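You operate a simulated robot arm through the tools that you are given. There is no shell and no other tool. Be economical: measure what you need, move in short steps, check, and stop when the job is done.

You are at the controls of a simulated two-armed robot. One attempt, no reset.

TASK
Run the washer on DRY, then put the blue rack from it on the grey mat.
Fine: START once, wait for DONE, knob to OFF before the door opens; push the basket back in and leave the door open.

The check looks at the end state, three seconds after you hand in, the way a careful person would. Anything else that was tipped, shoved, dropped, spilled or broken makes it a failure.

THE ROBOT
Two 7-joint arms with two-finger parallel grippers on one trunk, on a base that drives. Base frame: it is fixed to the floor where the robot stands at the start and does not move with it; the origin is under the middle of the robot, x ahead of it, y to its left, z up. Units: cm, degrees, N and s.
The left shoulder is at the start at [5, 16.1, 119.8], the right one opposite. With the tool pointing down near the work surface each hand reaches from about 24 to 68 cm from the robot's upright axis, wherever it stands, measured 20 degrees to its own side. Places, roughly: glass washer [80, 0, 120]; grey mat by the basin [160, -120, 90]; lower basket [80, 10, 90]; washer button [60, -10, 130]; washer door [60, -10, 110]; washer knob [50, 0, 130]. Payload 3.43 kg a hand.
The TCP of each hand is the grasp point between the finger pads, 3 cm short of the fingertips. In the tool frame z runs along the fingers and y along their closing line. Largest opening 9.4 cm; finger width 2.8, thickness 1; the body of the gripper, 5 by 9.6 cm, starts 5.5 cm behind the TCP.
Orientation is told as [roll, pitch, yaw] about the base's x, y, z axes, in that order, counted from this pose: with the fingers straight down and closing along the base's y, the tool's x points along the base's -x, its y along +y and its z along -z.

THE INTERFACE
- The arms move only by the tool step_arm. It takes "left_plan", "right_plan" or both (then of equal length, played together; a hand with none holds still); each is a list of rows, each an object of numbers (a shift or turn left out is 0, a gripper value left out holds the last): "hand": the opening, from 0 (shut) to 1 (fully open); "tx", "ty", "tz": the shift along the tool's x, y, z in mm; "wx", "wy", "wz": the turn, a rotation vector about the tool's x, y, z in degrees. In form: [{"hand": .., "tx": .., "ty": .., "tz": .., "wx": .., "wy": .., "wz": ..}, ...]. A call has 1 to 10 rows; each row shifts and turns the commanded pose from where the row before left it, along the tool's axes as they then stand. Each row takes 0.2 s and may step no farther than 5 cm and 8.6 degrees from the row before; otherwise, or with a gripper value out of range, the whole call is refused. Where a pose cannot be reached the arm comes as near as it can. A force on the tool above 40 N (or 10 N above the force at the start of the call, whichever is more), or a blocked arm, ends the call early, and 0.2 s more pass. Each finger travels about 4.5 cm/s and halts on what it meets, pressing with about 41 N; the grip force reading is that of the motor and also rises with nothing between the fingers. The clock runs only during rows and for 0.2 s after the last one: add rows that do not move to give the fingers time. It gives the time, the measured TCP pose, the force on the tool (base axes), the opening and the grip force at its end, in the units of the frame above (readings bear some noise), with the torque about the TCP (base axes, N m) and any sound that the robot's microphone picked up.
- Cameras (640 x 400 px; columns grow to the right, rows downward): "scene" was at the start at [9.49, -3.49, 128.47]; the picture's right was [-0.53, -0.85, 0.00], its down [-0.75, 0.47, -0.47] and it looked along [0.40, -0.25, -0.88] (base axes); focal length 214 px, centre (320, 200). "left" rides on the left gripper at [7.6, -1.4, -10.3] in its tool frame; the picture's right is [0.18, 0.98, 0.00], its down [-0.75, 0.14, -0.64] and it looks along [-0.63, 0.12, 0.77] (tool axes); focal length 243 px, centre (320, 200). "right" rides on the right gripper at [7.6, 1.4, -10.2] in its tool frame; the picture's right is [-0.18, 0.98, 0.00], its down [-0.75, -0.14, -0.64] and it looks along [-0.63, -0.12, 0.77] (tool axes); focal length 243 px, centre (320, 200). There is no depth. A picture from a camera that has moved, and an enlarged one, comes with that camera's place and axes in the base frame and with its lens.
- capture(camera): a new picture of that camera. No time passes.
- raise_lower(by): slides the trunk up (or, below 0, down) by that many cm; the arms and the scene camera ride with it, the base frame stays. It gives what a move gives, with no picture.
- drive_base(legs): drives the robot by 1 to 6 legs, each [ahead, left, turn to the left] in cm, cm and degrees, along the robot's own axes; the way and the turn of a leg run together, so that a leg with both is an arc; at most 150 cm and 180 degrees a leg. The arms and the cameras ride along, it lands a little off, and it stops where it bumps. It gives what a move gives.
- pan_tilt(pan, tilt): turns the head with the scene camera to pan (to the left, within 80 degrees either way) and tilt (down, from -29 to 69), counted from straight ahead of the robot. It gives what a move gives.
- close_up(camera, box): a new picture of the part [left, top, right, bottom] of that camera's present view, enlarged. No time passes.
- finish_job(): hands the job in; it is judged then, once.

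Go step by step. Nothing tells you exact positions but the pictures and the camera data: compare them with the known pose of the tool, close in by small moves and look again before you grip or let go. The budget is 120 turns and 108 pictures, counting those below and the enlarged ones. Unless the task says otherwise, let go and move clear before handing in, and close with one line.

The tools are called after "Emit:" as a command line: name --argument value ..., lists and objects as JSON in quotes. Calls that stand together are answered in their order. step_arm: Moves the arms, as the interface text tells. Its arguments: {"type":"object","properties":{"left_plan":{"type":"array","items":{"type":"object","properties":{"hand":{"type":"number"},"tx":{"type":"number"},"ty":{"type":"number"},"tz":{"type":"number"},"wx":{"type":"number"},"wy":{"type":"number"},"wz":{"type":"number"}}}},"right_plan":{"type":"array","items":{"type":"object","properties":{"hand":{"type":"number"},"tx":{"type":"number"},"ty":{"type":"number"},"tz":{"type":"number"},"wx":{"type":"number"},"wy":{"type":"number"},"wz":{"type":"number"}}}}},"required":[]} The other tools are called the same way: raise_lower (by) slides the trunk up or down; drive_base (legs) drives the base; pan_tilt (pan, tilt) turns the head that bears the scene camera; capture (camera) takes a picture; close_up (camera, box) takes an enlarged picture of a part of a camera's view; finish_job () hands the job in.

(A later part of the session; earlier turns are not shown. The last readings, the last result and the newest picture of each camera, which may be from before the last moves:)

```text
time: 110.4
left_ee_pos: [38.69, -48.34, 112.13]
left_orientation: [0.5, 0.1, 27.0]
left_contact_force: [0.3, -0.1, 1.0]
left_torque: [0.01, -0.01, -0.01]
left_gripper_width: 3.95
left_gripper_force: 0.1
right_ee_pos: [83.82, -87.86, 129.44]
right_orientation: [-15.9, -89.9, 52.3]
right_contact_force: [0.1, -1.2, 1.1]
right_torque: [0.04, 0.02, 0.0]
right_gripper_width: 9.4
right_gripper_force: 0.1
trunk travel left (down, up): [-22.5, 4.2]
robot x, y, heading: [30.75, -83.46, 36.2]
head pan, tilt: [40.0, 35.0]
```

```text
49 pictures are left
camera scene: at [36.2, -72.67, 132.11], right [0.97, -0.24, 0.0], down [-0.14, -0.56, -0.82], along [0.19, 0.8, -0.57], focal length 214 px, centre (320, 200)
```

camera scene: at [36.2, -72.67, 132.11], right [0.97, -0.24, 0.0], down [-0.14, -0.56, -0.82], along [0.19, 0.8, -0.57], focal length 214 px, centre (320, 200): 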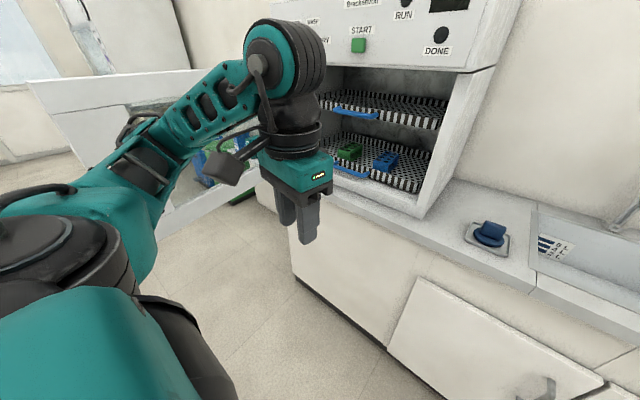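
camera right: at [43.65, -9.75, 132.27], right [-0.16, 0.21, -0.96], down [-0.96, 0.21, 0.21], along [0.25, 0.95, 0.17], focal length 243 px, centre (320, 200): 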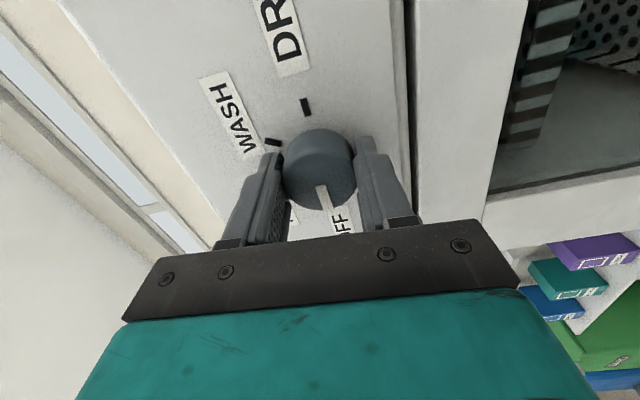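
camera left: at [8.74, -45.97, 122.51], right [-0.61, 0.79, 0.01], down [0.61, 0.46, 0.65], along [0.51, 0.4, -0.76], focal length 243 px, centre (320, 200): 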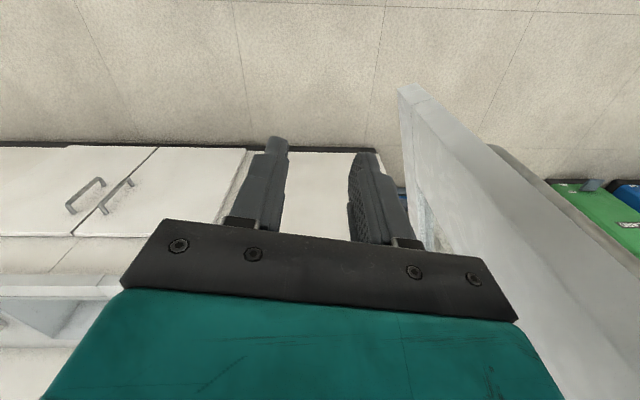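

Now I'm inside the door's swing on the right. I'll reach the left hand out to the left and drive left so the hand eases the door wider.

Emit:
step_arm --left_plan '[{"ty": 45, "hand": 0}, {"ty": 45}, {"ty": 45}, {"ty": 45}]'

Emit:
drive_base --legs '[[0, 14, 0]]'

Emit:
capture --camera "scene"

```text
time: 111.4
left_ee_pos: [30.32, -32.16, 112.32]
left_orientation: [0.6, 0.1, 26.8]
left_contact_force: [0.6, 0.3, 0.1]
left_torque: [-0.06, 0.01, -0.01]
left_gripper_width: 0.0
left_gripper_force: 33.1
right_ee_pos: [83.79, -87.87, 129.51]
right_orientation: [-25.1, -89.8, 61.6]
right_contact_force: [0.1, -1.3, 0.5]
right_torque: [-0.03, 0.02, 0.0]
right_gripper_width: 9.4
right_gripper_force: 0.1
trunk travel left (down, up): [-22.5, 4.2]
robot x, y, heading: [30.84, -83.4, 36.5]
head pan, tilt: [40.0, 35.0]
```

```text
time: 113.3
left_ee_pos: [22.05, -21.06, 112.25]
left_orientation: [0.6, 0.1, 26.8]
left_contact_force: [-0.3, -0.8, 0.3]
left_torque: [-0.05, 0.02, -0.02]
left_gripper_width: 0.0
left_gripper_force: 32.6
right_ee_pos: [75.4, -76.64, 129.44]
right_orientation: [-23.7, -89.9, 60.4]
right_contact_force: [-0.8, 0.0, 0.5]
right_torque: [0.01, -0.04, -0.02]
right_gripper_width: 9.41
right_gripper_force: 0.0
trunk travel left (down, up): [-22.5, 4.2]
robot x, y, heading: [22.86, -72.51, 36.2]
head pan, tilt: [40.0, 35.0]
```

```text
48 pictures are left
camera scene: at [27.92, -61.42, 132.12], right [0.97, -0.24, 0.0], down [-0.14, -0.56, -0.82], along [0.19, 0.8, -0.57], focal length 214 px, centre (320, 200)
```

scene: 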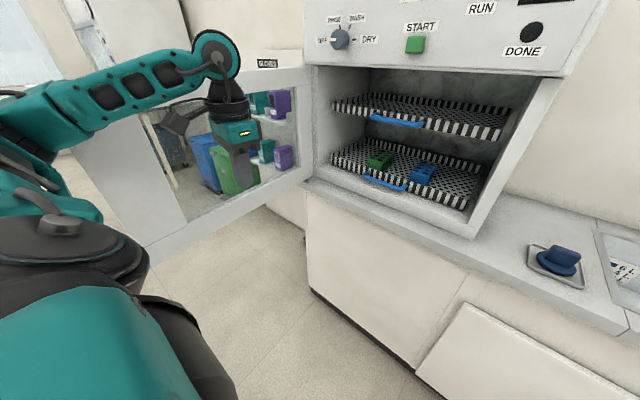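

The door is wide enough; I get a good view of the basket. Measuring the handle and rack with a close-up.

Emit:
close_up --camera "scene" --box '[310, 80, 550, 230]'

```text
2.67 times, centred on (430, 155) of scene
camera zoom: at [27.92, -61.42, 132.12], right [0.97, -0.24, 0.0], down [-0.14, -0.56, -0.82], along [0.19, 0.8, -0.57], focal length 572 px, centre (27, 320)
```

zoom: 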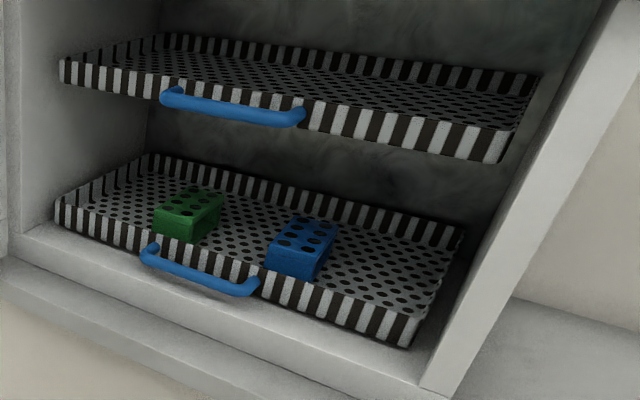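

Handle centre is at about z 92.7, ~7 cm inside the opening under the upper basket; the blue rack's top is at z ≈ 99. I'll set the left hand to a forward-down tilt with fingers closing in the vertical plane to grab the handle bar.

Emit:
step_arm --left_plan '[{"ty": -45}, {"ty": -45}, {"ty": -45}, {"wz": -8.6}, {"wz": -8.6}, {"wz": -8.6}, {"wz": -8.6}, {"wz": -8.6}, {"wz": -8.6}, {"wz": -8.6}]'

Emit:
step_arm --left_plan '[{"wz": -8.6}, {"wz": -8.6}, {"wz": -8.6}, {"wz": -8.6}, {"wz": -4.4}, {"wx": 8.6}, {"wx": 8.6}, {"wx": 8.6}, {"wx": 8.6}, {"wx": 8.6}]'

Emit:
capture --camera "scene"

Emit:
capture --camera "left"

```text
time: 115.5
left_ee_pos: [28.21, -33.14, 112.23]
left_orientation: [0.3, -0.4, 87.3]
left_contact_force: [0.0, -0.3, 0.0]
left_torque: [0.0, -0.02, 0.0]
left_gripper_width: 0.0
left_gripper_force: 33.5
right_ee_pos: [75.51, -76.58, 129.54]
right_orientation: [-15.5, -90.0, 52.0]
right_contact_force: [0.6, -0.6, -0.2]
right_torque: [0.0, -0.02, -0.03]
right_gripper_width: 9.41
right_gripper_force: 0.0
trunk travel left (down, up): [-22.5, 4.2]
robot x, y, heading: [22.21, -72.2, 36.0]
head pan, tilt: [40.0, 35.0]
```

```text
time: 117.7
left_ee_pos: [32.22, -26.15, 117.0]
left_orientation: [-43.0, -0.5, 125.8]
left_contact_force: [0.8, -0.7, 0.0]
left_torque: [-0.01, 0.0, -0.01]
left_gripper_width: 0.0
left_gripper_force: 33.0
left hand out of reach, approached as far as the arm can: row 7, 8, 9, 10
right_ee_pos: [75.48, -76.66, 129.54]
right_orientation: [-20.5, -89.9, 57.0]
right_contact_force: [-0.5, 0.0, 0.5]
right_torque: [-0.02, -0.03, 0.0]
right_gripper_width: 9.4
right_gripper_force: 0.0
trunk travel left (down, up): [-22.5, 4.2]
robot x, y, heading: [22.76, -72.31, 36.1]
head pan, tilt: [40.0, 35.0]
```

```text
46 pictures are left
camera scene: at [27.92, -61.46, 132.12], right [0.97, -0.24, 0.0], down [-0.14, -0.56, -0.82], along [0.19, 0.8, -0.57], focal length 214 px, centre (320, 200)
```

scene: 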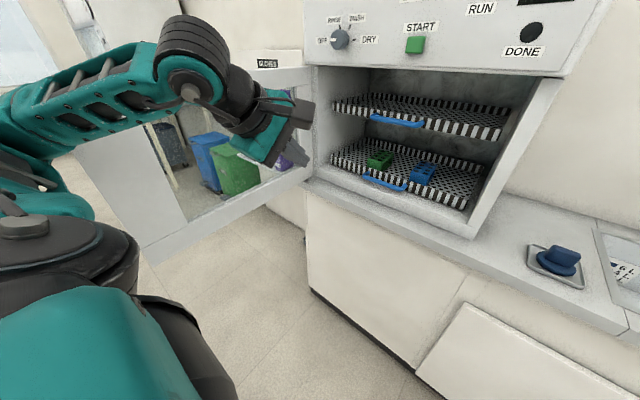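

```text
45 pictures are left
camera left: at [31.93, -35.72, 125.39], right [-0.48, -0.56, -0.67], down [-0.88, 0.29, 0.38], along [-0.02, 0.77, -0.64], focal length 243 px, centre (320, 200)
```

left: 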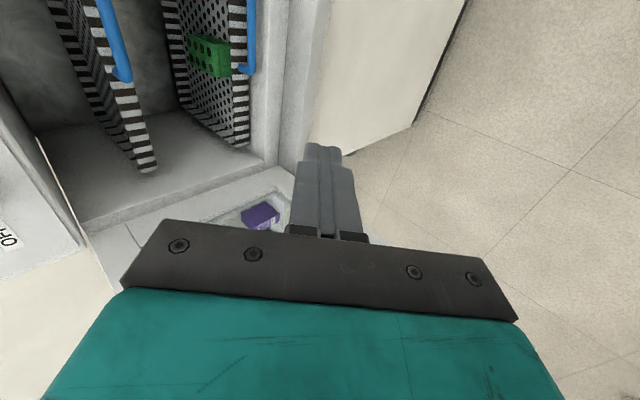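

The hand has the right tilt. Extending it forward-down toward handle height while still outside the washer.

Emit:
step_arm --left_plan '[{"tz": 41.2, "ty": -2.6, "tx": 2, "hand": 0.5}, {"tz": 41.2, "ty": -2.6, "tx": 2}, {"tz": 41.2, "ty": -2.6, "tx": 2}, {"tz": 41.2, "ty": -2.6, "tx": 2}, {"tz": 41.2, "ty": -2.6, "tx": 2}, {"tz": 41.2, "ty": -2.6, "tx": 2}]'

Emit:
capture --camera "scene"

```text
time: 119.1
left_ee_pos: [47.75, -16.46, 99.76]
left_orientation: [-43.1, -0.5, 125.8]
left_contact_force: [-0.2, 0.8, 0.2]
left_torque: [0.0, 0.0, -0.01]
left_gripper_width: 4.71
left_gripper_force: 0.1
right_ee_pos: [75.67, -76.62, 129.41]
right_orientation: [-12.3, -90.0, 48.7]
right_contact_force: [-0.1, 0.4, -0.2]
right_torque: [0.0, 0.0, 0.03]
right_gripper_width: 9.41
right_gripper_force: 0.0
trunk travel left (down, up): [-22.5, 4.2]
robot x, y, heading: [22.51, -72.26, 36.2]
head pan, tilt: [40.0, 35.0]
```

```text
44 pictures are left
camera scene: at [27.98, -61.42, 132.11], right [0.97, -0.24, 0.0], down [-0.14, -0.56, -0.82], along [0.19, 0.8, -0.57], focal length 214 px, centre (320, 200)
```

scene: 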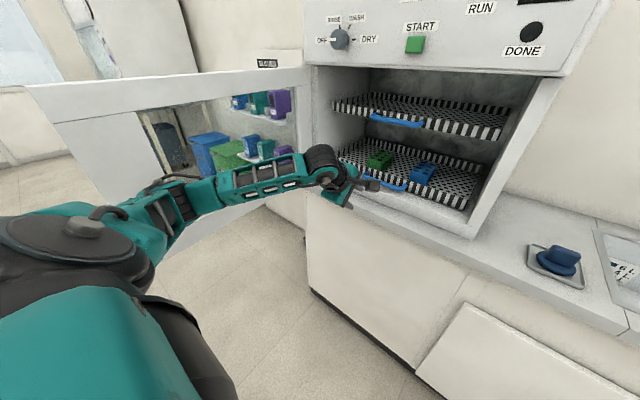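

Hand is laterally lined up with the handle and 23 cm short. Driving ahead 16 cm, then looking.

Emit:
drive_base --legs '[[16, 0, 0]]'

Emit:
capture --camera "left"

Emit:
capture --camera "scene"

```text
time: 120.5
left_ee_pos: [60.58, -6.94, 99.88]
left_orientation: [-43.0, -0.7, 125.8]
left_contact_force: [0.6, -0.3, 0.3]
left_torque: [0.0, -0.01, 0.05]
left_gripper_width: 4.73
left_gripper_force: 0.0
right_ee_pos: [88.42, -67.24, 129.29]
right_orientation: [-12.7, -89.8, 49.3]
right_contact_force: [0.1, 1.4, 0.1]
right_torque: [0.03, -0.03, 0.04]
right_gripper_width: 9.4
right_gripper_force: 0.0
trunk travel left (down, up): [-22.5, 4.2]
robot x, y, heading: [35.49, -62.97, 36.6]
head pan, tilt: [40.0, 35.0]
```

```text
43 pictures are left
camera left: at [60.31, -16.64, 108.3], right [-0.48, -0.57, -0.67], down [-0.88, 0.29, 0.38], along [-0.02, 0.77, -0.64], focal length 243 px, centre (320, 200)
```

left: 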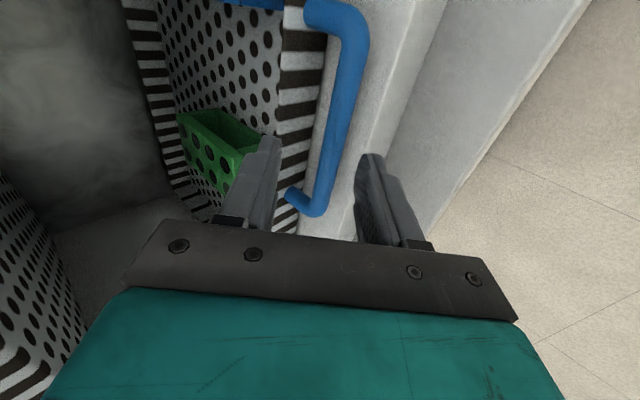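

```text
42 pictures are left
camera scene: at [40.84, -51.98, 132.11], right [0.97, -0.24, 0.0], down [-0.14, -0.56, -0.82], along [0.19, 0.8, -0.57], focal length 214 px, centre (320, 200)
```

scene: 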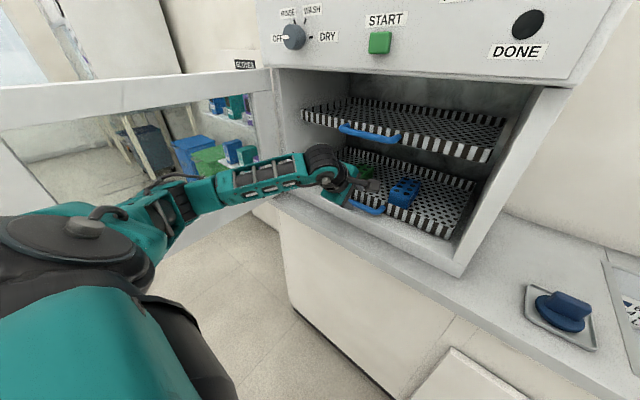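

The bar lies ~1.2 cm off the finger mid-plane; I'll correct and advance along the fingers.

Emit:
step_arm --left_plan '[{"ty": 12, "tz": 20}, {"tz": 25}, {"tz": 20}]'

Emit:
capture --camera "left"

```text
time: 121.2
left_ee_pos: [61.99, -5.88, 96.79]
left_orientation: [-43.3, -0.4, 125.8]
left_contact_force: [-9.8, -7.8, 9.7]
left_torque: [-0.45, 0.38, -0.17]
left_gripper_width: 4.9
left_gripper_force: 1.4
right_ee_pos: [88.31, -67.29, 129.58]
right_orientation: [-33.9, -89.9, 70.5]
right_contact_force: [0.6, 0.8, 0.4]
right_torque: [0.0, 0.0, -0.05]
right_gripper_width: 9.43
right_gripper_force: 0.1
trunk travel left (down, up): [-22.5, 4.2]
robot x, y, heading: [35.5, -63.12, 36.4]
head pan, tilt: [40.0, 35.0]
stopped in row 3 (left hand): the force on the tool passed its limit at 49 N (the readings are from after the stop); the commanded pose is now the measured one
```

```text
41 pictures are left
camera left: at [61.71, -15.56, 105.02], right [-0.48, -0.56, -0.68], down [-0.88, 0.29, 0.38], along [-0.02, 0.77, -0.63], focal length 243 px, centre (320, 200)
```

left: 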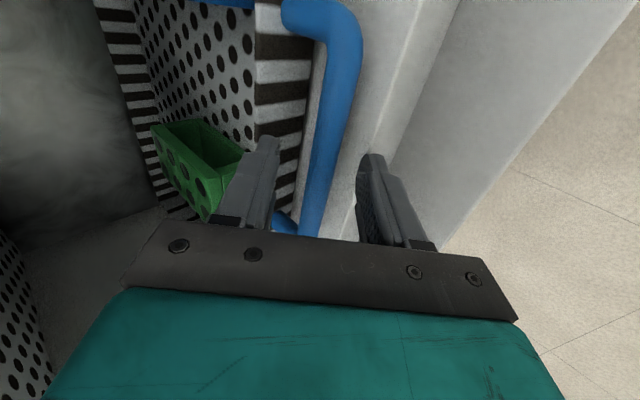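

The lower fingertip met the washer's sill, so a steeper finger angle is needed. I'll back off 3 cm, steepen by 20° and narrow the opening.

Emit:
step_arm --left_plan '[{"tz": -30, "hand": 0.36}, {"wx": -8.5}, {"wx": -8.5}, {"wx": -3}, {}]'

Emit:
capture --camera "left"

```text
time: 122.3
left_ee_pos: [60.37, -7.02, 98.67]
left_orientation: [-23.0, -0.5, 126.0]
left_contact_force: [0.4, 0.6, -0.5]
left_torque: [-0.02, 0.0, 0.04]
left_gripper_width: 3.41
left_gripper_force: 0.0
right_ee_pos: [88.35, -67.17, 129.41]
right_orientation: [-17.5, -89.9, 54.1]
right_contact_force: [-1.2, 0.1, 0.6]
right_torque: [0.04, 0.02, 0.0]
right_gripper_width: 9.38
right_gripper_force: 0.0
trunk travel left (down, up): [-22.5, 4.2]
robot x, y, heading: [35.68, -62.98, 36.3]
head pan, tilt: [40.0, 35.0]
```

```text
40 pictures are left
camera left: at [62.77, -14.82, 108.54], right [-0.63, -0.68, -0.39], down [-0.75, 0.38, 0.54], along [-0.22, 0.63, -0.75], focal length 243 px, centre (320, 200)
```

left: 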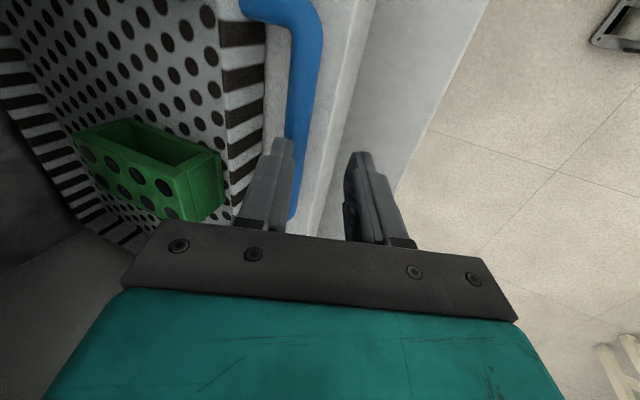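

Bar is ~1.3 cm off to the basket side of the finger plane and ~4.5 cm ahead. Correct and advance.

Emit:
step_arm --left_plan '[{"ty": -13}, {"tz": 15}, {"tz": 12}]'

Emit:
capture --camera "left"

```text
time: 123.2
left_ee_pos: [62.16, -5.69, 96.7]
left_orientation: [-23.1, -0.5, 125.9]
left_contact_force: [0.1, 0.1, 0.3]
left_torque: [0.0, 0.01, -0.01]
left_gripper_width: 3.4
left_gripper_force: 0.0
right_ee_pos: [88.37, -67.07, 129.47]
right_orientation: [-16.6, -90.0, 53.3]
right_contact_force: [-0.5, -0.2, 0.0]
right_torque: [0.0, 0.0, 0.01]
right_gripper_width: 9.42
right_gripper_force: 0.1
trunk travel left (down, up): [-22.5, 4.2]
robot x, y, heading: [35.7, -62.83, 36.5]
head pan, tilt: [40.0, 35.0]
```

```text
39 pictures are left
camera left: at [64.6, -13.39, 106.54], right [-0.63, -0.68, -0.39], down [-0.75, 0.38, 0.54], along [-0.22, 0.63, -0.75], focal length 243 px, centre (320, 200)
```

left: 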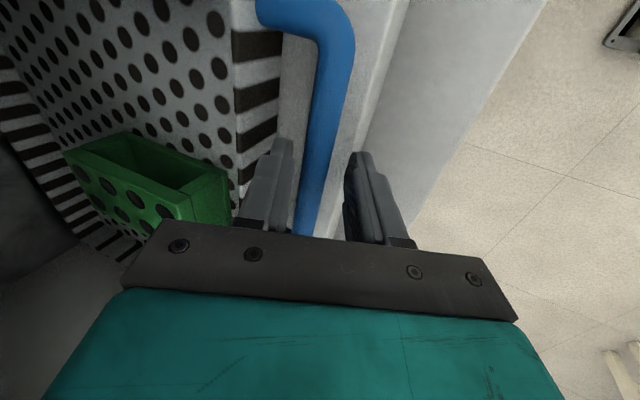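

The bar is now between the fingers. Closing.

Emit:
step_arm --left_plan '[{"tz": 4}, {"hand": 0}, {"hand": 0}, {"hand": 0}, {"hand": 0}]'

Emit:
capture --camera "left"

```text
time: 124.3
left_ee_pos: [62.28, -5.53, 96.44]
left_orientation: [-23.3, -0.5, 126.0]
left_contact_force: [2.4, 2.4, 6.2]
left_torque: [-0.27, -0.4, 0.7]
left_gripper_width: 1.58
left_gripper_force: 45.1
right_ee_pos: [88.31, -67.14, 129.46]
right_orientation: [-15.6, -89.9, 52.1]
right_contact_force: [-0.1, -0.1, -1.5]
right_torque: [0.0, -0.01, -0.01]
right_gripper_width: 9.41
right_gripper_force: 0.1
trunk travel left (down, up): [-22.5, 4.2]
robot x, y, heading: [35.64, -62.63, 36.2]
head pan, tilt: [40.0, 35.0]
```

```text
38 pictures are left
camera left: at [64.73, -13.28, 106.31], right [-0.62, -0.68, -0.39], down [-0.75, 0.38, 0.54], along [-0.22, 0.63, -0.75], focal length 243 px, centre (320, 200)
```

left: 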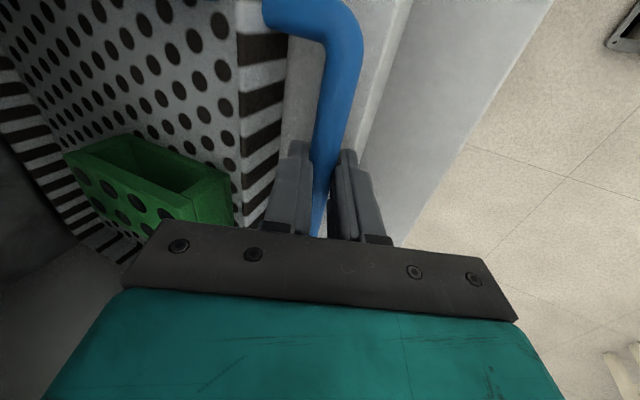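

The handle is held (1.6 cm bar). Pulling the basket out by driving back 23 cm in two legs.

Emit:
drive_base --legs '[[-11, 0, 0]]'

Emit:
capture --camera "scene"

```text
time: 125.5
left_ee_pos: [53.5, -11.98, 96.4]
left_orientation: [-23.3, -0.6, 126.0]
left_contact_force: [-3.1, 5.9, 9.0]
left_torque: [-0.35, -0.53, 0.76]
left_gripper_width: 1.59
left_gripper_force: 45.3
right_ee_pos: [79.35, -73.78, 129.48]
right_orientation: [-46.3, -89.8, 82.8]
right_contact_force: [0.2, -0.4, 0.2]
right_torque: [0.0, 0.06, 0.0]
right_gripper_width: 9.4
right_gripper_force: 0.0
trunk travel left (down, up): [-22.5, 4.2]
robot x, y, heading: [26.55, -69.66, 36.2]
head pan, tilt: [40.0, 35.0]
```

```text
37 pictures are left
camera scene: at [31.76, -58.59, 132.13], right [0.97, -0.24, 0.0], down [-0.14, -0.56, -0.82], along [0.2, 0.8, -0.57], focal length 214 px, centre (320, 200)
```

scene: 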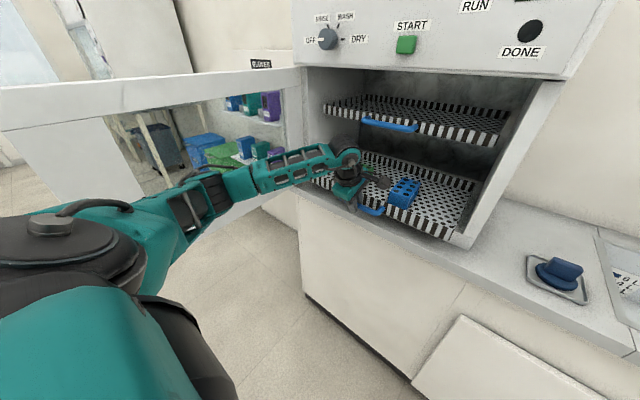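

The basket slides out level. 12 cm more.

Emit:
drive_base --legs '[[-12, 0, 0]]'

Emit:
capture --camera "scene"

Emit:
capture --camera "left"

```text
time: 126.8
left_ee_pos: [43.92, -19.02, 96.44]
left_orientation: [-23.3, -0.6, 126.0]
left_contact_force: [1.7, 0.3, 1.9]
left_torque: [-0.48, -0.56, 0.56]
left_gripper_width: 1.57
left_gripper_force: 45.1
right_ee_pos: [69.88, -80.76, 129.42]
right_orientation: [-19.1, -89.9, 55.8]
right_contact_force: [-0.3, 0.2, 0.4]
right_torque: [0.05, 0.02, -0.02]
right_gripper_width: 9.41
right_gripper_force: 0.0
trunk travel left (down, up): [-22.5, 4.2]
robot x, y, heading: [16.93, -76.5, 36.3]
head pan, tilt: [40.0, 35.0]
```

```text
36 pictures are left
camera scene: at [22.25, -65.62, 132.12], right [0.97, -0.24, 0.0], down [-0.14, -0.56, -0.82], along [0.19, 0.8, -0.57], focal length 214 px, centre (320, 200)
```

scene: 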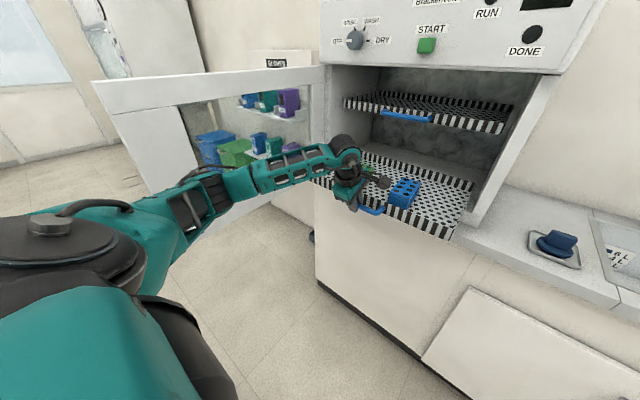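

```text
35 pictures are left
camera left: at [46.23, -26.83, 106.28], right [-0.62, -0.68, -0.39], down [-0.75, 0.38, 0.54], along [-0.22, 0.63, -0.74], focal length 243 px, centre (320, 200)
```

left: 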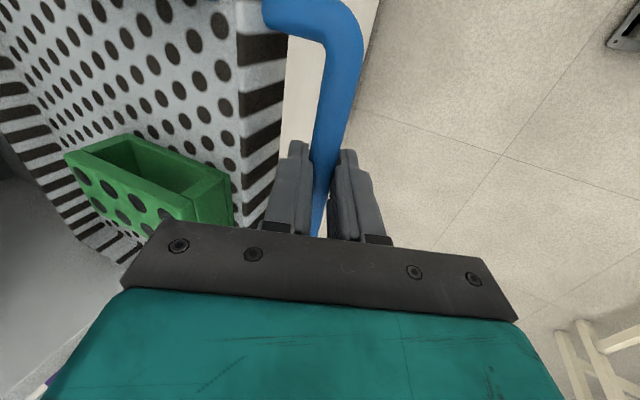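

The basket is out ~23 cm, the blue rack is now clear of the panel. Releasing the handle, lifting the left hand and turning it fingers-down with closing line sideways.

Emit:
step_arm --left_plan '[{"hand": 0.4}, {"hand": 0.4}, {"hand": 0.4}, {"tz": -25}, {"tz": -40}, {"tz": -45}, {"tz": -45}, {"tz": -40}]'

Emit:
step_arm --left_plan '[{"wx": -8}, {"wx": -8}, {"wx": -7}, {"wz": 8.6, "hand": 1}, {"wz": 8.6}, {"wz": 8.6}, {"wz": 8.6}, {"wz": 8.6}, {"wz": 8.6}, {"wz": 8.6}]'

Emit:
step_arm --left_plan '[{"wz": 8.6}, {"wz": 8.6}, {"wz": 8.6}, {"wz": 4}]'

Emit:
capture --camera "scene"

```text
time: 128.6
left_ee_pos: [37.67, -23.46, 114.11]
left_orientation: [-23.2, -0.6, 126.0]
left_contact_force: [0.3, 0.4, 1.1]
left_torque: [0.01, 0.0, 0.01]
left_gripper_width: 3.74
left_gripper_force: 0.1
right_ee_pos: [69.79, -80.77, 129.41]
right_orientation: [-14.8, -89.9, 51.3]
right_contact_force: [0.1, 0.1, 0.3]
right_torque: [-0.02, 0.0, -0.02]
right_gripper_width: 9.4
right_gripper_force: 0.0
trunk travel left (down, up): [-22.5, 4.2]
robot x, y, heading: [17.09, -76.53, 36.4]
head pan, tilt: [40.0, 35.0]
```

```text
time: 130.8
left_ee_pos: [37.8, -23.71, 114.39]
left_orientation: [0.3, -0.5, 65.6]
left_contact_force: [0.5, 0.5, 0.1]
left_torque: [0.01, -0.01, -0.01]
left_gripper_width: 9.39
left_gripper_force: 0.1
right_ee_pos: [69.83, -80.71, 129.47]
right_orientation: [-17.9, -89.9, 54.5]
right_contact_force: [-0.7, 0.1, -0.7]
right_torque: [0.0, -0.01, 0.01]
right_gripper_width: 9.42
right_gripper_force: 0.1
trunk travel left (down, up): [-22.5, 4.2]
robot x, y, heading: [16.52, -76.24, 36.5]
head pan, tilt: [40.0, 35.0]
```

```text
time: 131.8
left_ee_pos: [37.66, -23.66, 114.31]
left_orientation: [0.6, -0.2, 35.8]
left_contact_force: [0.2, 0.2, 0.2]
left_torque: [0.0, 0.02, -0.03]
left_gripper_width: 9.4
left_gripper_force: 0.0
right_ee_pos: [69.91, -80.64, 129.38]
right_orientation: [-17.4, -89.8, 54.2]
right_contact_force: [0.4, 0.1, -0.2]
right_torque: [0.02, 0.01, -0.02]
right_gripper_width: 9.4
right_gripper_force: 0.0
trunk travel left (down, up): [-22.5, 4.2]
robot x, y, heading: [16.93, -76.01, 36.4]
head pan, tilt: [40.0, 35.0]
```

```text
34 pictures are left
camera scene: at [22.29, -65.58, 132.12], right [0.97, -0.24, 0.0], down [-0.14, -0.56, -0.82], along [0.19, 0.8, -0.57], focal length 214 px, centre (320, 200)
```

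scene: 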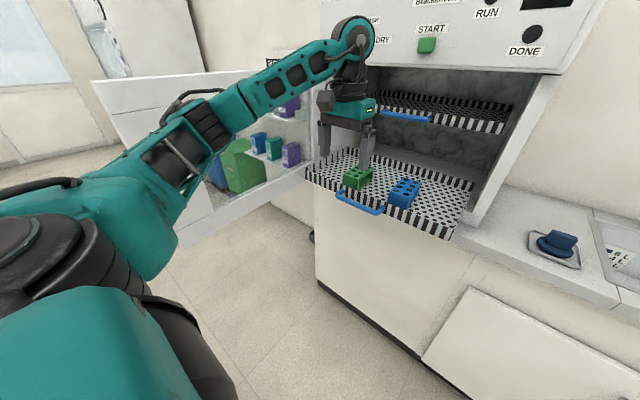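

Emit:
close_up --camera "scene" --box '[290, 130, 490, 255]'

```text
3.20 times, centred on (390, 192) of scene
camera zoom: at [22.29, -65.58, 132.12], right [0.97, -0.24, 0.0], down [-0.14, -0.56, -0.82], along [0.19, 0.8, -0.57], focal length 686 px, centre (96, 224)
```

zoom: 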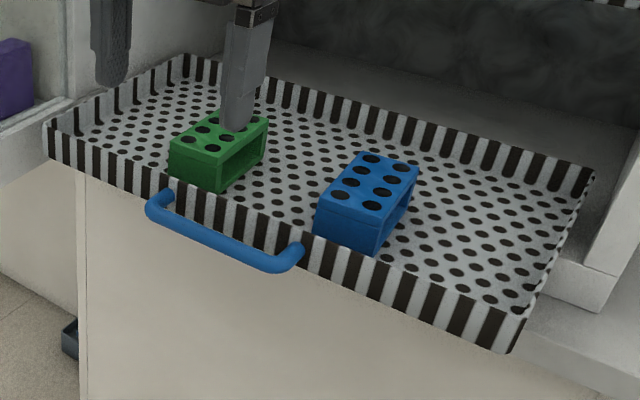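

The rack's top centre is at about 5.5 × 12.7 cm, centre ≈ [59.4, -19.2], yawed ~6° from the washer axis. I'll yaw and slightly tilt the hand (to keep the wrist away from the START button), lower it, and drive in.

Emit:
step_arm --left_plan '[{"wz": -6.6}, {"wy": -8}, {"wy": -7}, {"tx": 22, "tz": 40}, {"tx": 22, "tz": 40}, {"ty": -31}, {"ty": -31}]'

Emit:
drive_base --legs '[[15, 0, 0]]'

Emit:
capture --camera "left"

Emit:
capture --camera "scene"

```text
time: 133.4
left_ee_pos: [40.11, -29.62, 105.28]
left_orientation: [0.5, -15.5, 42.4]
left_contact_force: [-0.3, 0.5, 0.2]
left_torque: [-0.02, -0.02, -0.02]
left_gripper_width: 9.39
left_gripper_force: 0.1
right_ee_pos: [69.89, -80.76, 129.43]
right_orientation: [-7.8, -89.9, 44.4]
right_contact_force: [0.1, -0.8, -0.9]
right_torque: [0.0, -0.01, 0.04]
right_gripper_width: 9.39
right_gripper_force: 0.0
trunk travel left (down, up): [-22.5, 4.2]
robot x, y, heading: [17.38, -77.05, 36.1]
head pan, tilt: [40.0, 35.0]
```

```text
time: 134.8
left_ee_pos: [52.16, -20.8, 105.33]
left_orientation: [0.5, -15.2, 42.5]
left_contact_force: [0.4, 0.3, 0.1]
left_torque: [-0.05, -0.01, -0.01]
left_gripper_width: 9.41
left_gripper_force: 0.1
right_ee_pos: [81.89, -71.94, 129.36]
right_orientation: [-13.6, -89.8, 50.2]
right_contact_force: [-0.4, 0.4, 0.2]
right_torque: [-0.03, 0.01, 0.0]
right_gripper_width: 9.4
right_gripper_force: 0.0
trunk travel left (down, up): [-22.5, 4.2]
robot x, y, heading: [29.19, -67.62, 36.4]
head pan, tilt: [40.0, 35.0]
```

```text
32 pictures are left
camera left: at [45.77, -28.7, 113.15], right [-0.8, 0.6, -0.04], down [0.32, 0.48, 0.82], along [0.51, 0.64, -0.57], focal length 243 px, centre (320, 200)
```

left: 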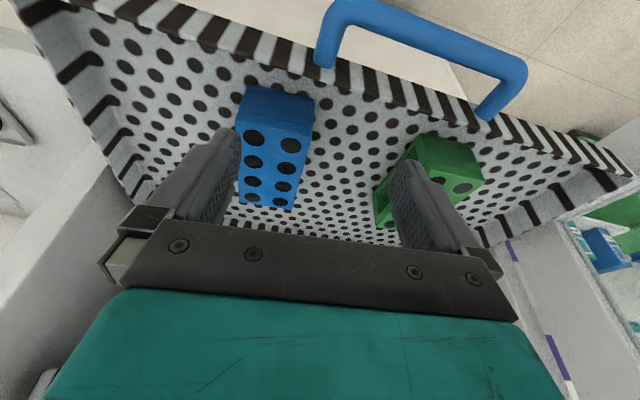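

```text
31 pictures are left
camera scene: at [34.27, -56.77, 132.11], right [0.97, -0.24, 0.0], down [-0.14, -0.56, -0.82], along [0.19, 0.8, -0.57], focal length 214 px, centre (320, 200)
```

scene: 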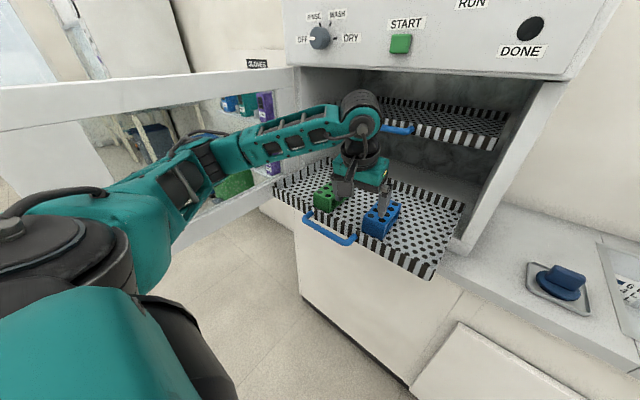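

Rack centre re-measures to L 50.4/N 36.4 — consistent. Moving over it.

Emit:
step_arm --left_plan '[{"tx": -28.8, "ty": -17.2, "tz": 7.8}, {"tx": -28.8, "ty": -17.2, "tz": 7.8}]'

Emit:
capture --camera "left"

```text
time: 135.4
left_ee_pos: [58.84, -19.27, 105.24]
left_orientation: [0.7, -15.4, 42.4]
left_contact_force: [-0.8, -0.2, -0.1]
left_torque: [-0.06, -0.02, 0.02]
left_gripper_width: 9.39
left_gripper_force: 0.1
right_ee_pos: [81.92, -72.04, 129.4]
right_orientation: [-11.0, -89.9, 47.7]
right_contact_force: [-0.7, 1.0, -0.2]
right_torque: [-0.02, 0.01, 0.01]
right_gripper_width: 9.36
right_gripper_force: 0.0
trunk travel left (down, up): [-22.5, 4.2]
robot x, y, heading: [28.88, -67.4, 36.4]
head pan, tilt: [40.0, 35.0]
```

```text
30 pictures are left
camera left: at [52.37, -27.18, 113.07], right [-0.8, 0.6, -0.04], down [0.32, 0.48, 0.82], along [0.51, 0.64, -0.57], focal length 243 px, centre (320, 200)
```

left: 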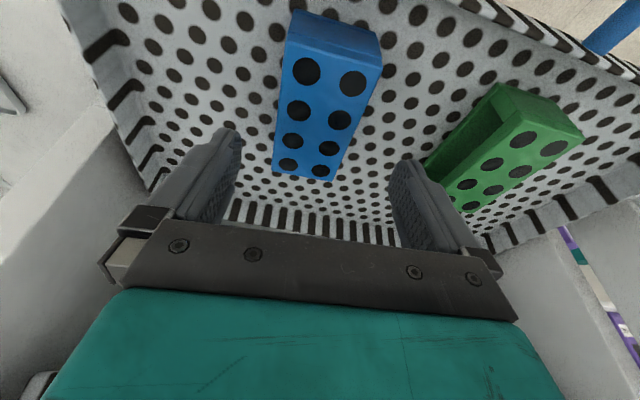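

The rack lies between the fingers, yaw off by ~3°. Small correction and descend.

Emit:
step_arm --left_plan '[{"wz": 3, "ty": -3, "hand": 0.9}, {"tx": 6.5, "tz": 24}, {"tx": 6.5, "tz": 24}, {"tx": 6, "tz": 22}]'

Emit:
capture --camera "left"

Emit:
capture --camera "scene"

```text
time: 136.4
left_ee_pos: [58.86, -19.51, 97.99]
left_orientation: [1.4, -15.3, 39.2]
left_contact_force: [-0.9, -1.3, 0.0]
left_torque: [0.0, 0.01, 0.03]
left_gripper_width: 8.47
left_gripper_force: 0.0
right_ee_pos: [81.77, -71.98, 129.39]
right_orientation: [-19.5, -89.9, 56.2]
right_contact_force: [0.0, -0.3, 0.0]
right_torque: [0.01, -0.03, 0.05]
right_gripper_width: 9.45
right_gripper_force: 0.2
trunk travel left (down, up): [-22.5, 4.2]
robot x, y, heading: [28.81, -67.57, 36.2]
head pan, tilt: [40.0, 35.0]
```

```text
29 pictures are left
camera left: at [52.15, -27.12, 105.81], right [-0.76, 0.64, -0.03], down [0.35, 0.45, 0.82], along [0.54, 0.62, -0.57], focal length 243 px, centre (320, 200)
```

left: 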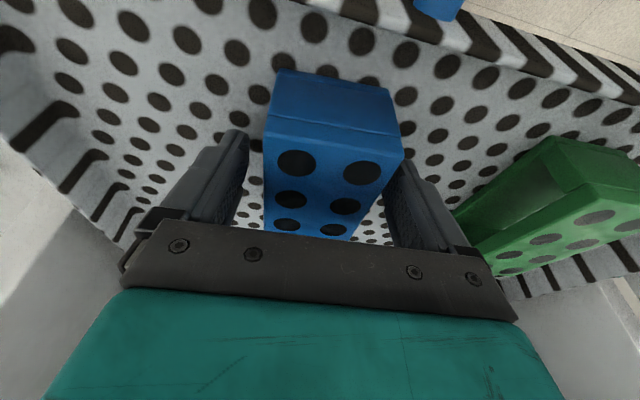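

```text
28 pictures are left
camera scene: at [34.22, -56.8, 132.12], right [0.97, -0.24, 0.0], down [-0.14, -0.56, -0.82], along [0.19, 0.8, -0.57], focal length 214 px, centre (320, 200)
```

scene: 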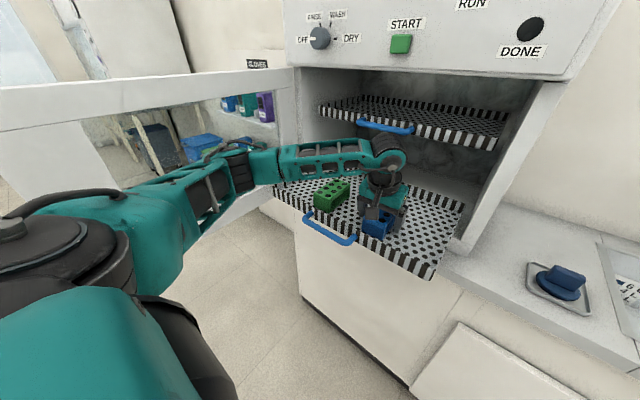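

The rack is between the pads. Closing and lifting a little.

Emit:
step_arm --left_plan '[{"hand": 0.3}, {"hand": 0.3}, {"hand": 0.3}, {"hand": 0.3}, {"hand": 0.3}, {"tx": -4, "tz": -15}, {"tx": -4, "tz": -15}]'

Emit:
capture --camera "left"

```text
time: 138.0
left_ee_pos: [58.83, -19.58, 101.16]
left_orientation: [1.3, -15.3, 39.4]
left_contact_force: [-0.7, 0.4, -0.4]
left_torque: [-0.01, 0.01, -0.02]
left_gripper_width: 6.18
left_gripper_force: 40.8
right_ee_pos: [81.73, -72.05, 129.34]
right_orientation: [-18.8, -89.9, 55.3]
right_contact_force: [0.1, -0.7, 1.0]
right_torque: [0.02, 0.03, -0.01]
right_gripper_width: 9.38
right_gripper_force: 0.0
trunk travel left (down, up): [-22.5, 4.2]
robot x, y, heading: [28.98, -67.88, 36.3]
head pan, tilt: [40.0, 35.0]
```

```text
27 pictures are left
camera left: at [52.16, -27.2, 108.92], right [-0.77, 0.64, -0.03], down [0.35, 0.45, 0.82], along [0.54, 0.62, -0.57], focal length 243 px, centre (320, 200)
```

left: 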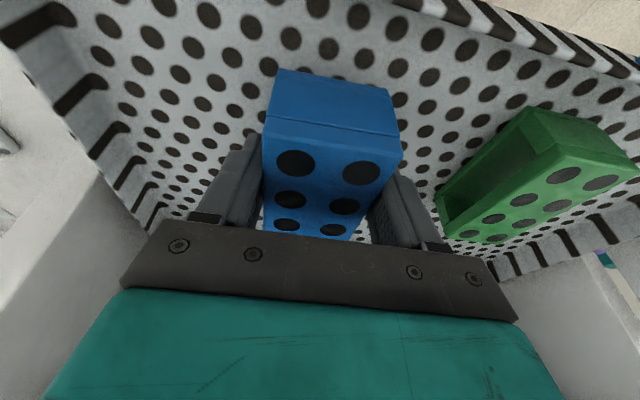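

The rack is held firmly. Lifting it well clear of the rim and backing away from the washer.

Emit:
step_arm --left_plan '[{"tx": -8, "tz": -30}, {"tx": -8, "tz": -30}, {"tx": -4, "tz": -20}]'

Emit:
drive_base --legs '[[-23, 0, 0]]'

Emit:
step_arm --left_plan '[{"tx": 40, "ty": 4, "tz": -10}, {"tx": 40, "ty": 4, "tz": -10}, {"tx": 40, "ty": 4, "tz": -10}, {"tx": 30, "ty": 4, "tz": -8}, {}, {}, {}, {}]' --right_plan '[{"tx": 40, "hand": 0, "wy": 8}, {"tx": 40, "tz": 5, "wy": 8}, {"tx": 40, "tz": 10, "wy": 8}, {"tx": 35, "tz": 15, "wy": 6}, {"ty": 45}, {"ty": 45}, {"ty": 45}, {"ty": 45}]'

Emit:
capture --camera "scene"

```text
time: 138.8
left_ee_pos: [58.8, -19.9, 109.26]
left_orientation: [1.3, -15.1, 39.3]
left_contact_force: [-0.8, 0.2, -1.2]
left_torque: [0.0, -0.05, 0.0]
left_gripper_width: 6.17
left_gripper_force: 40.6
right_ee_pos: [81.83, -71.91, 129.37]
right_orientation: [-17.4, -89.9, 53.9]
right_contact_force: [0.3, 0.4, 1.0]
right_torque: [0.03, -0.02, 0.0]
right_gripper_width: 9.39
right_gripper_force: 0.0
trunk travel left (down, up): [-22.5, 4.2]
robot x, y, heading: [28.68, -67.33, 36.3]
head pan, tilt: [40.0, 35.0]
```

```text
time: 140.5
left_ee_pos: [40.08, -33.62, 109.29]
left_orientation: [1.4, -15.3, 39.5]
left_contact_force: [0.3, -0.6, -1.3]
left_torque: [-0.01, 0.04, 0.02]
left_gripper_width: 6.15
left_gripper_force: 40.9
right_ee_pos: [63.08, -85.68, 129.44]
right_orientation: [-23.2, -89.8, 60.0]
right_contact_force: [-0.2, -0.9, 0.9]
right_torque: [-0.02, 0.0, 0.0]
right_gripper_width: 9.39
right_gripper_force: 0.1
trunk travel left (down, up): [-22.5, 4.2]
robot x, y, heading: [9.71, -81.2, 36.5]
head pan, tilt: [40.0, 35.0]
```

```text
time: 142.3
left_ee_pos: [27.11, -42.14, 108.86]
left_orientation: [1.4, -15.3, 39.4]
left_contact_force: [1.0, 0.1, -0.9]
left_torque: [-0.03, 0.03, 0.02]
left_gripper_width: 6.18
left_gripper_force: 41.1
right_ee_pos: [55.99, -70.36, 113.96]
right_orientation: [-0.1, -59.8, 36.9]
right_contact_force: [-0.6, 0.5, 0.0]
right_torque: [0.03, 0.0, -0.02]
right_gripper_width: 0.0
right_gripper_force: 33.1
right hand out of reach, approached as far as the arm can: row 1, 5, 6, 7
trunk travel left (down, up): [-22.5, 4.2]
robot x, y, heading: [10.21, -81.52, 36.7]
head pan, tilt: [40.0, 35.0]
```

```text
26 pictures are left
camera scene: at [15.43, -70.54, 132.11], right [0.97, -0.23, 0.0], down [-0.13, -0.56, -0.82], along [0.19, 0.8, -0.57], focal length 214 px, centre (320, 200)
```

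scene: 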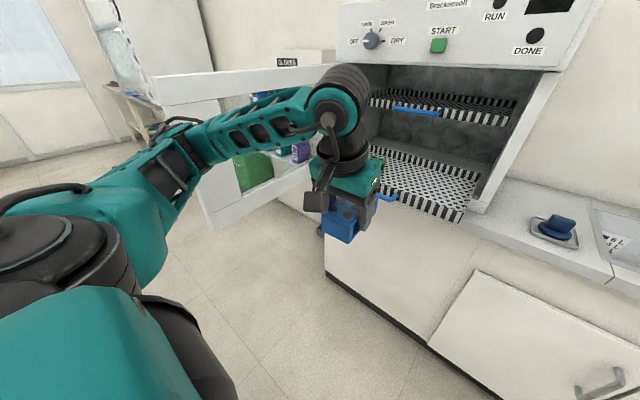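

The rack is in the left hand, basket is waiting. To push it with the right hand without crossing arms, I'll turn the robot 25° left and extend the right fist forward-low.

Emit:
drive_base --legs '[[0, -5, 0], [0, 0, 25]]'

Emit:
step_arm --right_plan '[{"tz": 31.7, "tx": 16.3, "ty": 34}, {"tz": 31.7, "tx": 16.3, "ty": 34}, {"tz": 31.7, "tx": 16.3, "ty": 34}, {"tz": 31.7, "tx": 16.3, "ty": 34}, {"tz": 31.7, "tx": 16.3, "ty": 34}, {"tz": 31.7, "tx": 16.3, "ty": 34}]'

Emit:
pan_tilt --pan 5 --tilt 35

Emit:
capture --camera "scene"

```text
time: 144.7
left_ee_pos: [11.54, -42.66, 108.99]
left_orientation: [1.3, -15.4, 65.0]
left_contact_force: [-0.3, 1.1, -1.4]
left_torque: [-0.04, -0.01, -0.01]
left_gripper_width: 6.19
left_gripper_force: 40.8
right_ee_pos: [49.72, -55.88, 113.99]
right_orientation: [-0.2, -60.0, 62.5]
right_contact_force: [-0.6, -0.2, -0.5]
right_torque: [-0.01, 0.02, -0.04]
right_gripper_width: 0.0
right_gripper_force: 33.2
trunk travel left (down, up): [-22.5, 4.2]
robot x, y, heading: [13.44, -85.7, 61.8]
head pan, tilt: [40.0, 35.0]
```

```text
time: 146.1
left_ee_pos: [11.6, -42.75, 108.97]
left_orientation: [1.3, -15.2, 65.0]
left_contact_force: [0.9, -0.2, -1.5]
left_torque: [-0.05, -0.02, -0.01]
left_gripper_width: 6.17
left_gripper_force: 41.1
right_ee_pos: [37.34, -36.21, 95.88]
right_orientation: [-0.1, -59.9, 62.4]
right_contact_force: [0.0, 0.2, 0.7]
right_torque: [-0.03, -0.03, 0.01]
right_gripper_width: 0.01
right_gripper_force: 33.3
trunk travel left (down, up): [-22.5, 4.2]
robot x, y, heading: [13.57, -85.48, 61.9]
head pan, tilt: [40.0, 35.0]
```

```text
time: 147.2
left_ee_pos: [11.6, -42.78, 109.06]
left_orientation: [1.4, -15.3, 64.9]
left_contact_force: [0.1, 0.1, -1.8]
left_torque: [-0.03, 0.0, 0.01]
left_gripper_width: 6.17
left_gripper_force: 41.1
right_ee_pos: [37.43, -36.28, 95.98]
right_orientation: [-0.1, -60.0, 62.4]
right_contact_force: [0.3, -0.7, 0.2]
right_torque: [-0.01, 0.01, 0.03]
right_gripper_width: 0.02
right_gripper_force: 33.0
trunk travel left (down, up): [-22.5, 4.2]
robot x, y, heading: [13.11, -85.7, 62.0]
head pan, tilt: [5.0, 35.0]
```

```text
25 pictures are left
camera scene: at [18.52, -73.99, 132.12], right [0.92, -0.39, 0.0], down [-0.22, -0.53, -0.82], along [0.32, 0.75, -0.57], focal length 214 px, centre (320, 200)
```

scene: 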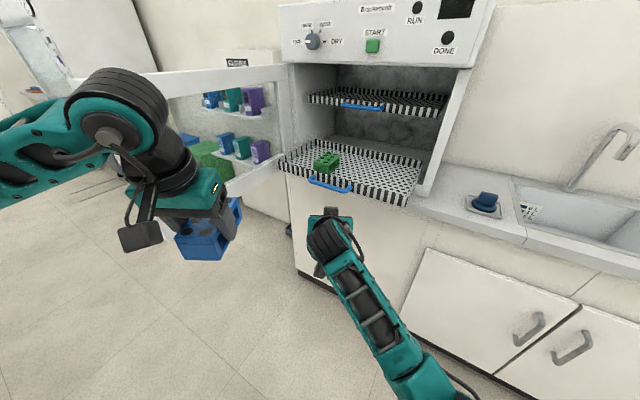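

The right fist is at rim height, just right of the handle's end. Nudging slightly right/up and driving toward the basket along the washer axis.

Emit:
step_arm --right_plan '[{"ty": -22, "tx": -5, "tz": -3}]'

Emit:
drive_base --legs '[[13, -6.2, 0]]'

Emit:
capture --camera "scene"

Emit:
capture --camera "right"

```text
time: 147.6
left_ee_pos: [11.67, -42.82, 108.99]
left_orientation: [1.3, -15.3, 65.0]
left_contact_force: [0.8, 0.1, -0.9]
left_torque: [0.01, 0.02, -0.01]
left_gripper_width: 6.18
left_gripper_force: 40.8
right_ee_pos: [39.5, -37.37, 96.63]
right_orientation: [-0.1, -60.0, 62.5]
right_contact_force: [0.6, -0.4, 0.4]
right_torque: [0.0, -0.02, -0.02]
right_gripper_width: 0.0
right_gripper_force: 33.1
trunk travel left (down, up): [-22.5, 4.2]
robot x, y, heading: [13.27, -85.83, 62.0]
head pan, tilt: [5.0, 35.0]
```

```text
time: 148.9
left_ee_pos: [22.81, -34.1, 109.03]
left_orientation: [1.4, -15.2, 65.1]
left_contact_force: [0.1, 0.1, -1.9]
left_torque: [-0.04, 0.03, 0.02]
left_gripper_width: 6.17
left_gripper_force: 41.4
right_ee_pos: [50.63, -28.67, 96.53]
right_orientation: [0.0, -59.9, 62.5]
right_contact_force: [0.5, 1.3, -0.5]
right_torque: [-0.01, -0.01, -0.01]
right_gripper_width: 0.0
right_gripper_force: 32.7
trunk travel left (down, up): [-22.5, 4.2]
robot x, y, heading: [24.46, -76.85, 62.3]
head pan, tilt: [5.0, 35.0]
```

```text
24 pictures are left
camera scene: at [29.93, -65.39, 132.11], right [0.92, -0.39, 0.0], down [-0.22, -0.53, -0.82], along [0.32, 0.75, -0.57], focal length 214 px, centre (320, 200)
```

scene: 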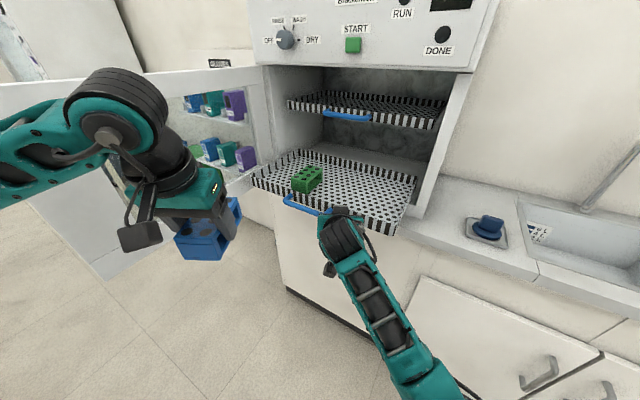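

```text
23 pictures are left
camera right: at [43.55, -39.2, 95.16], right [-0.83, 0.54, 0.16], down [0.04, -0.22, 0.97], along [0.56, 0.81, 0.16], focal length 243 px, centre (320, 200)
```

right: 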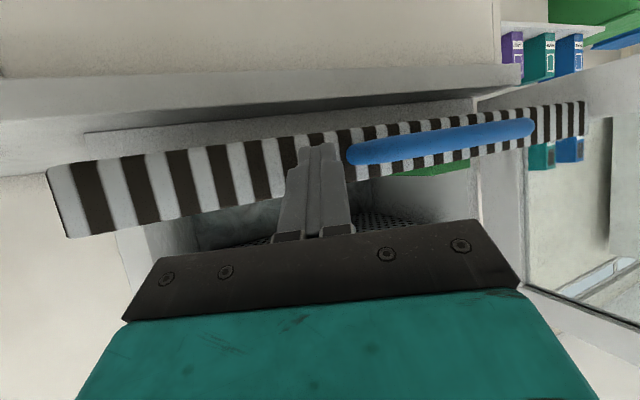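

The fist points at the rim's mid-height beside the handle. Pushing the basket in 14 cm first.

Emit:
drive_base --legs '[[12.6, -6.1, 0]]'

Emit:
capture --camera "scene"

```text
time: 150.2
left_ee_pos: [34.11, -25.9, 109.02]
left_orientation: [1.5, -15.2, 65.2]
left_contact_force: [0.0, 0.2, -1.6]
left_torque: [-0.06, 0.05, 0.01]
left_gripper_width: 6.18
left_gripper_force: 40.6
right_ee_pos: [61.81, -20.37, 96.39]
right_orientation: [0.0, -59.8, 62.6]
right_contact_force: [0.3, 0.6, -0.7]
right_torque: [0.0, 0.0, 0.02]
right_gripper_width: 0.0
right_gripper_force: 32.5
trunk travel left (down, up): [-22.5, 4.2]
robot x, y, heading: [35.6, -68.55, 62.3]
head pan, tilt: [5.0, 35.0]
```

```text
22 pictures are left
camera scene: at [41.19, -57.08, 132.11], right [0.92, -0.39, 0.0], down [-0.22, -0.53, -0.82], along [0.32, 0.76, -0.57], focal length 214 px, centre (320, 200)
```

scene: 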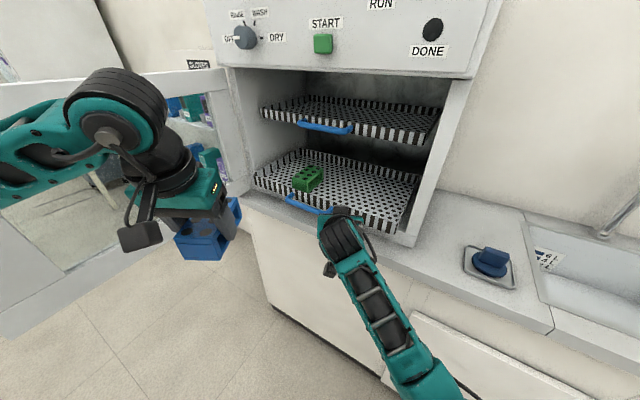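

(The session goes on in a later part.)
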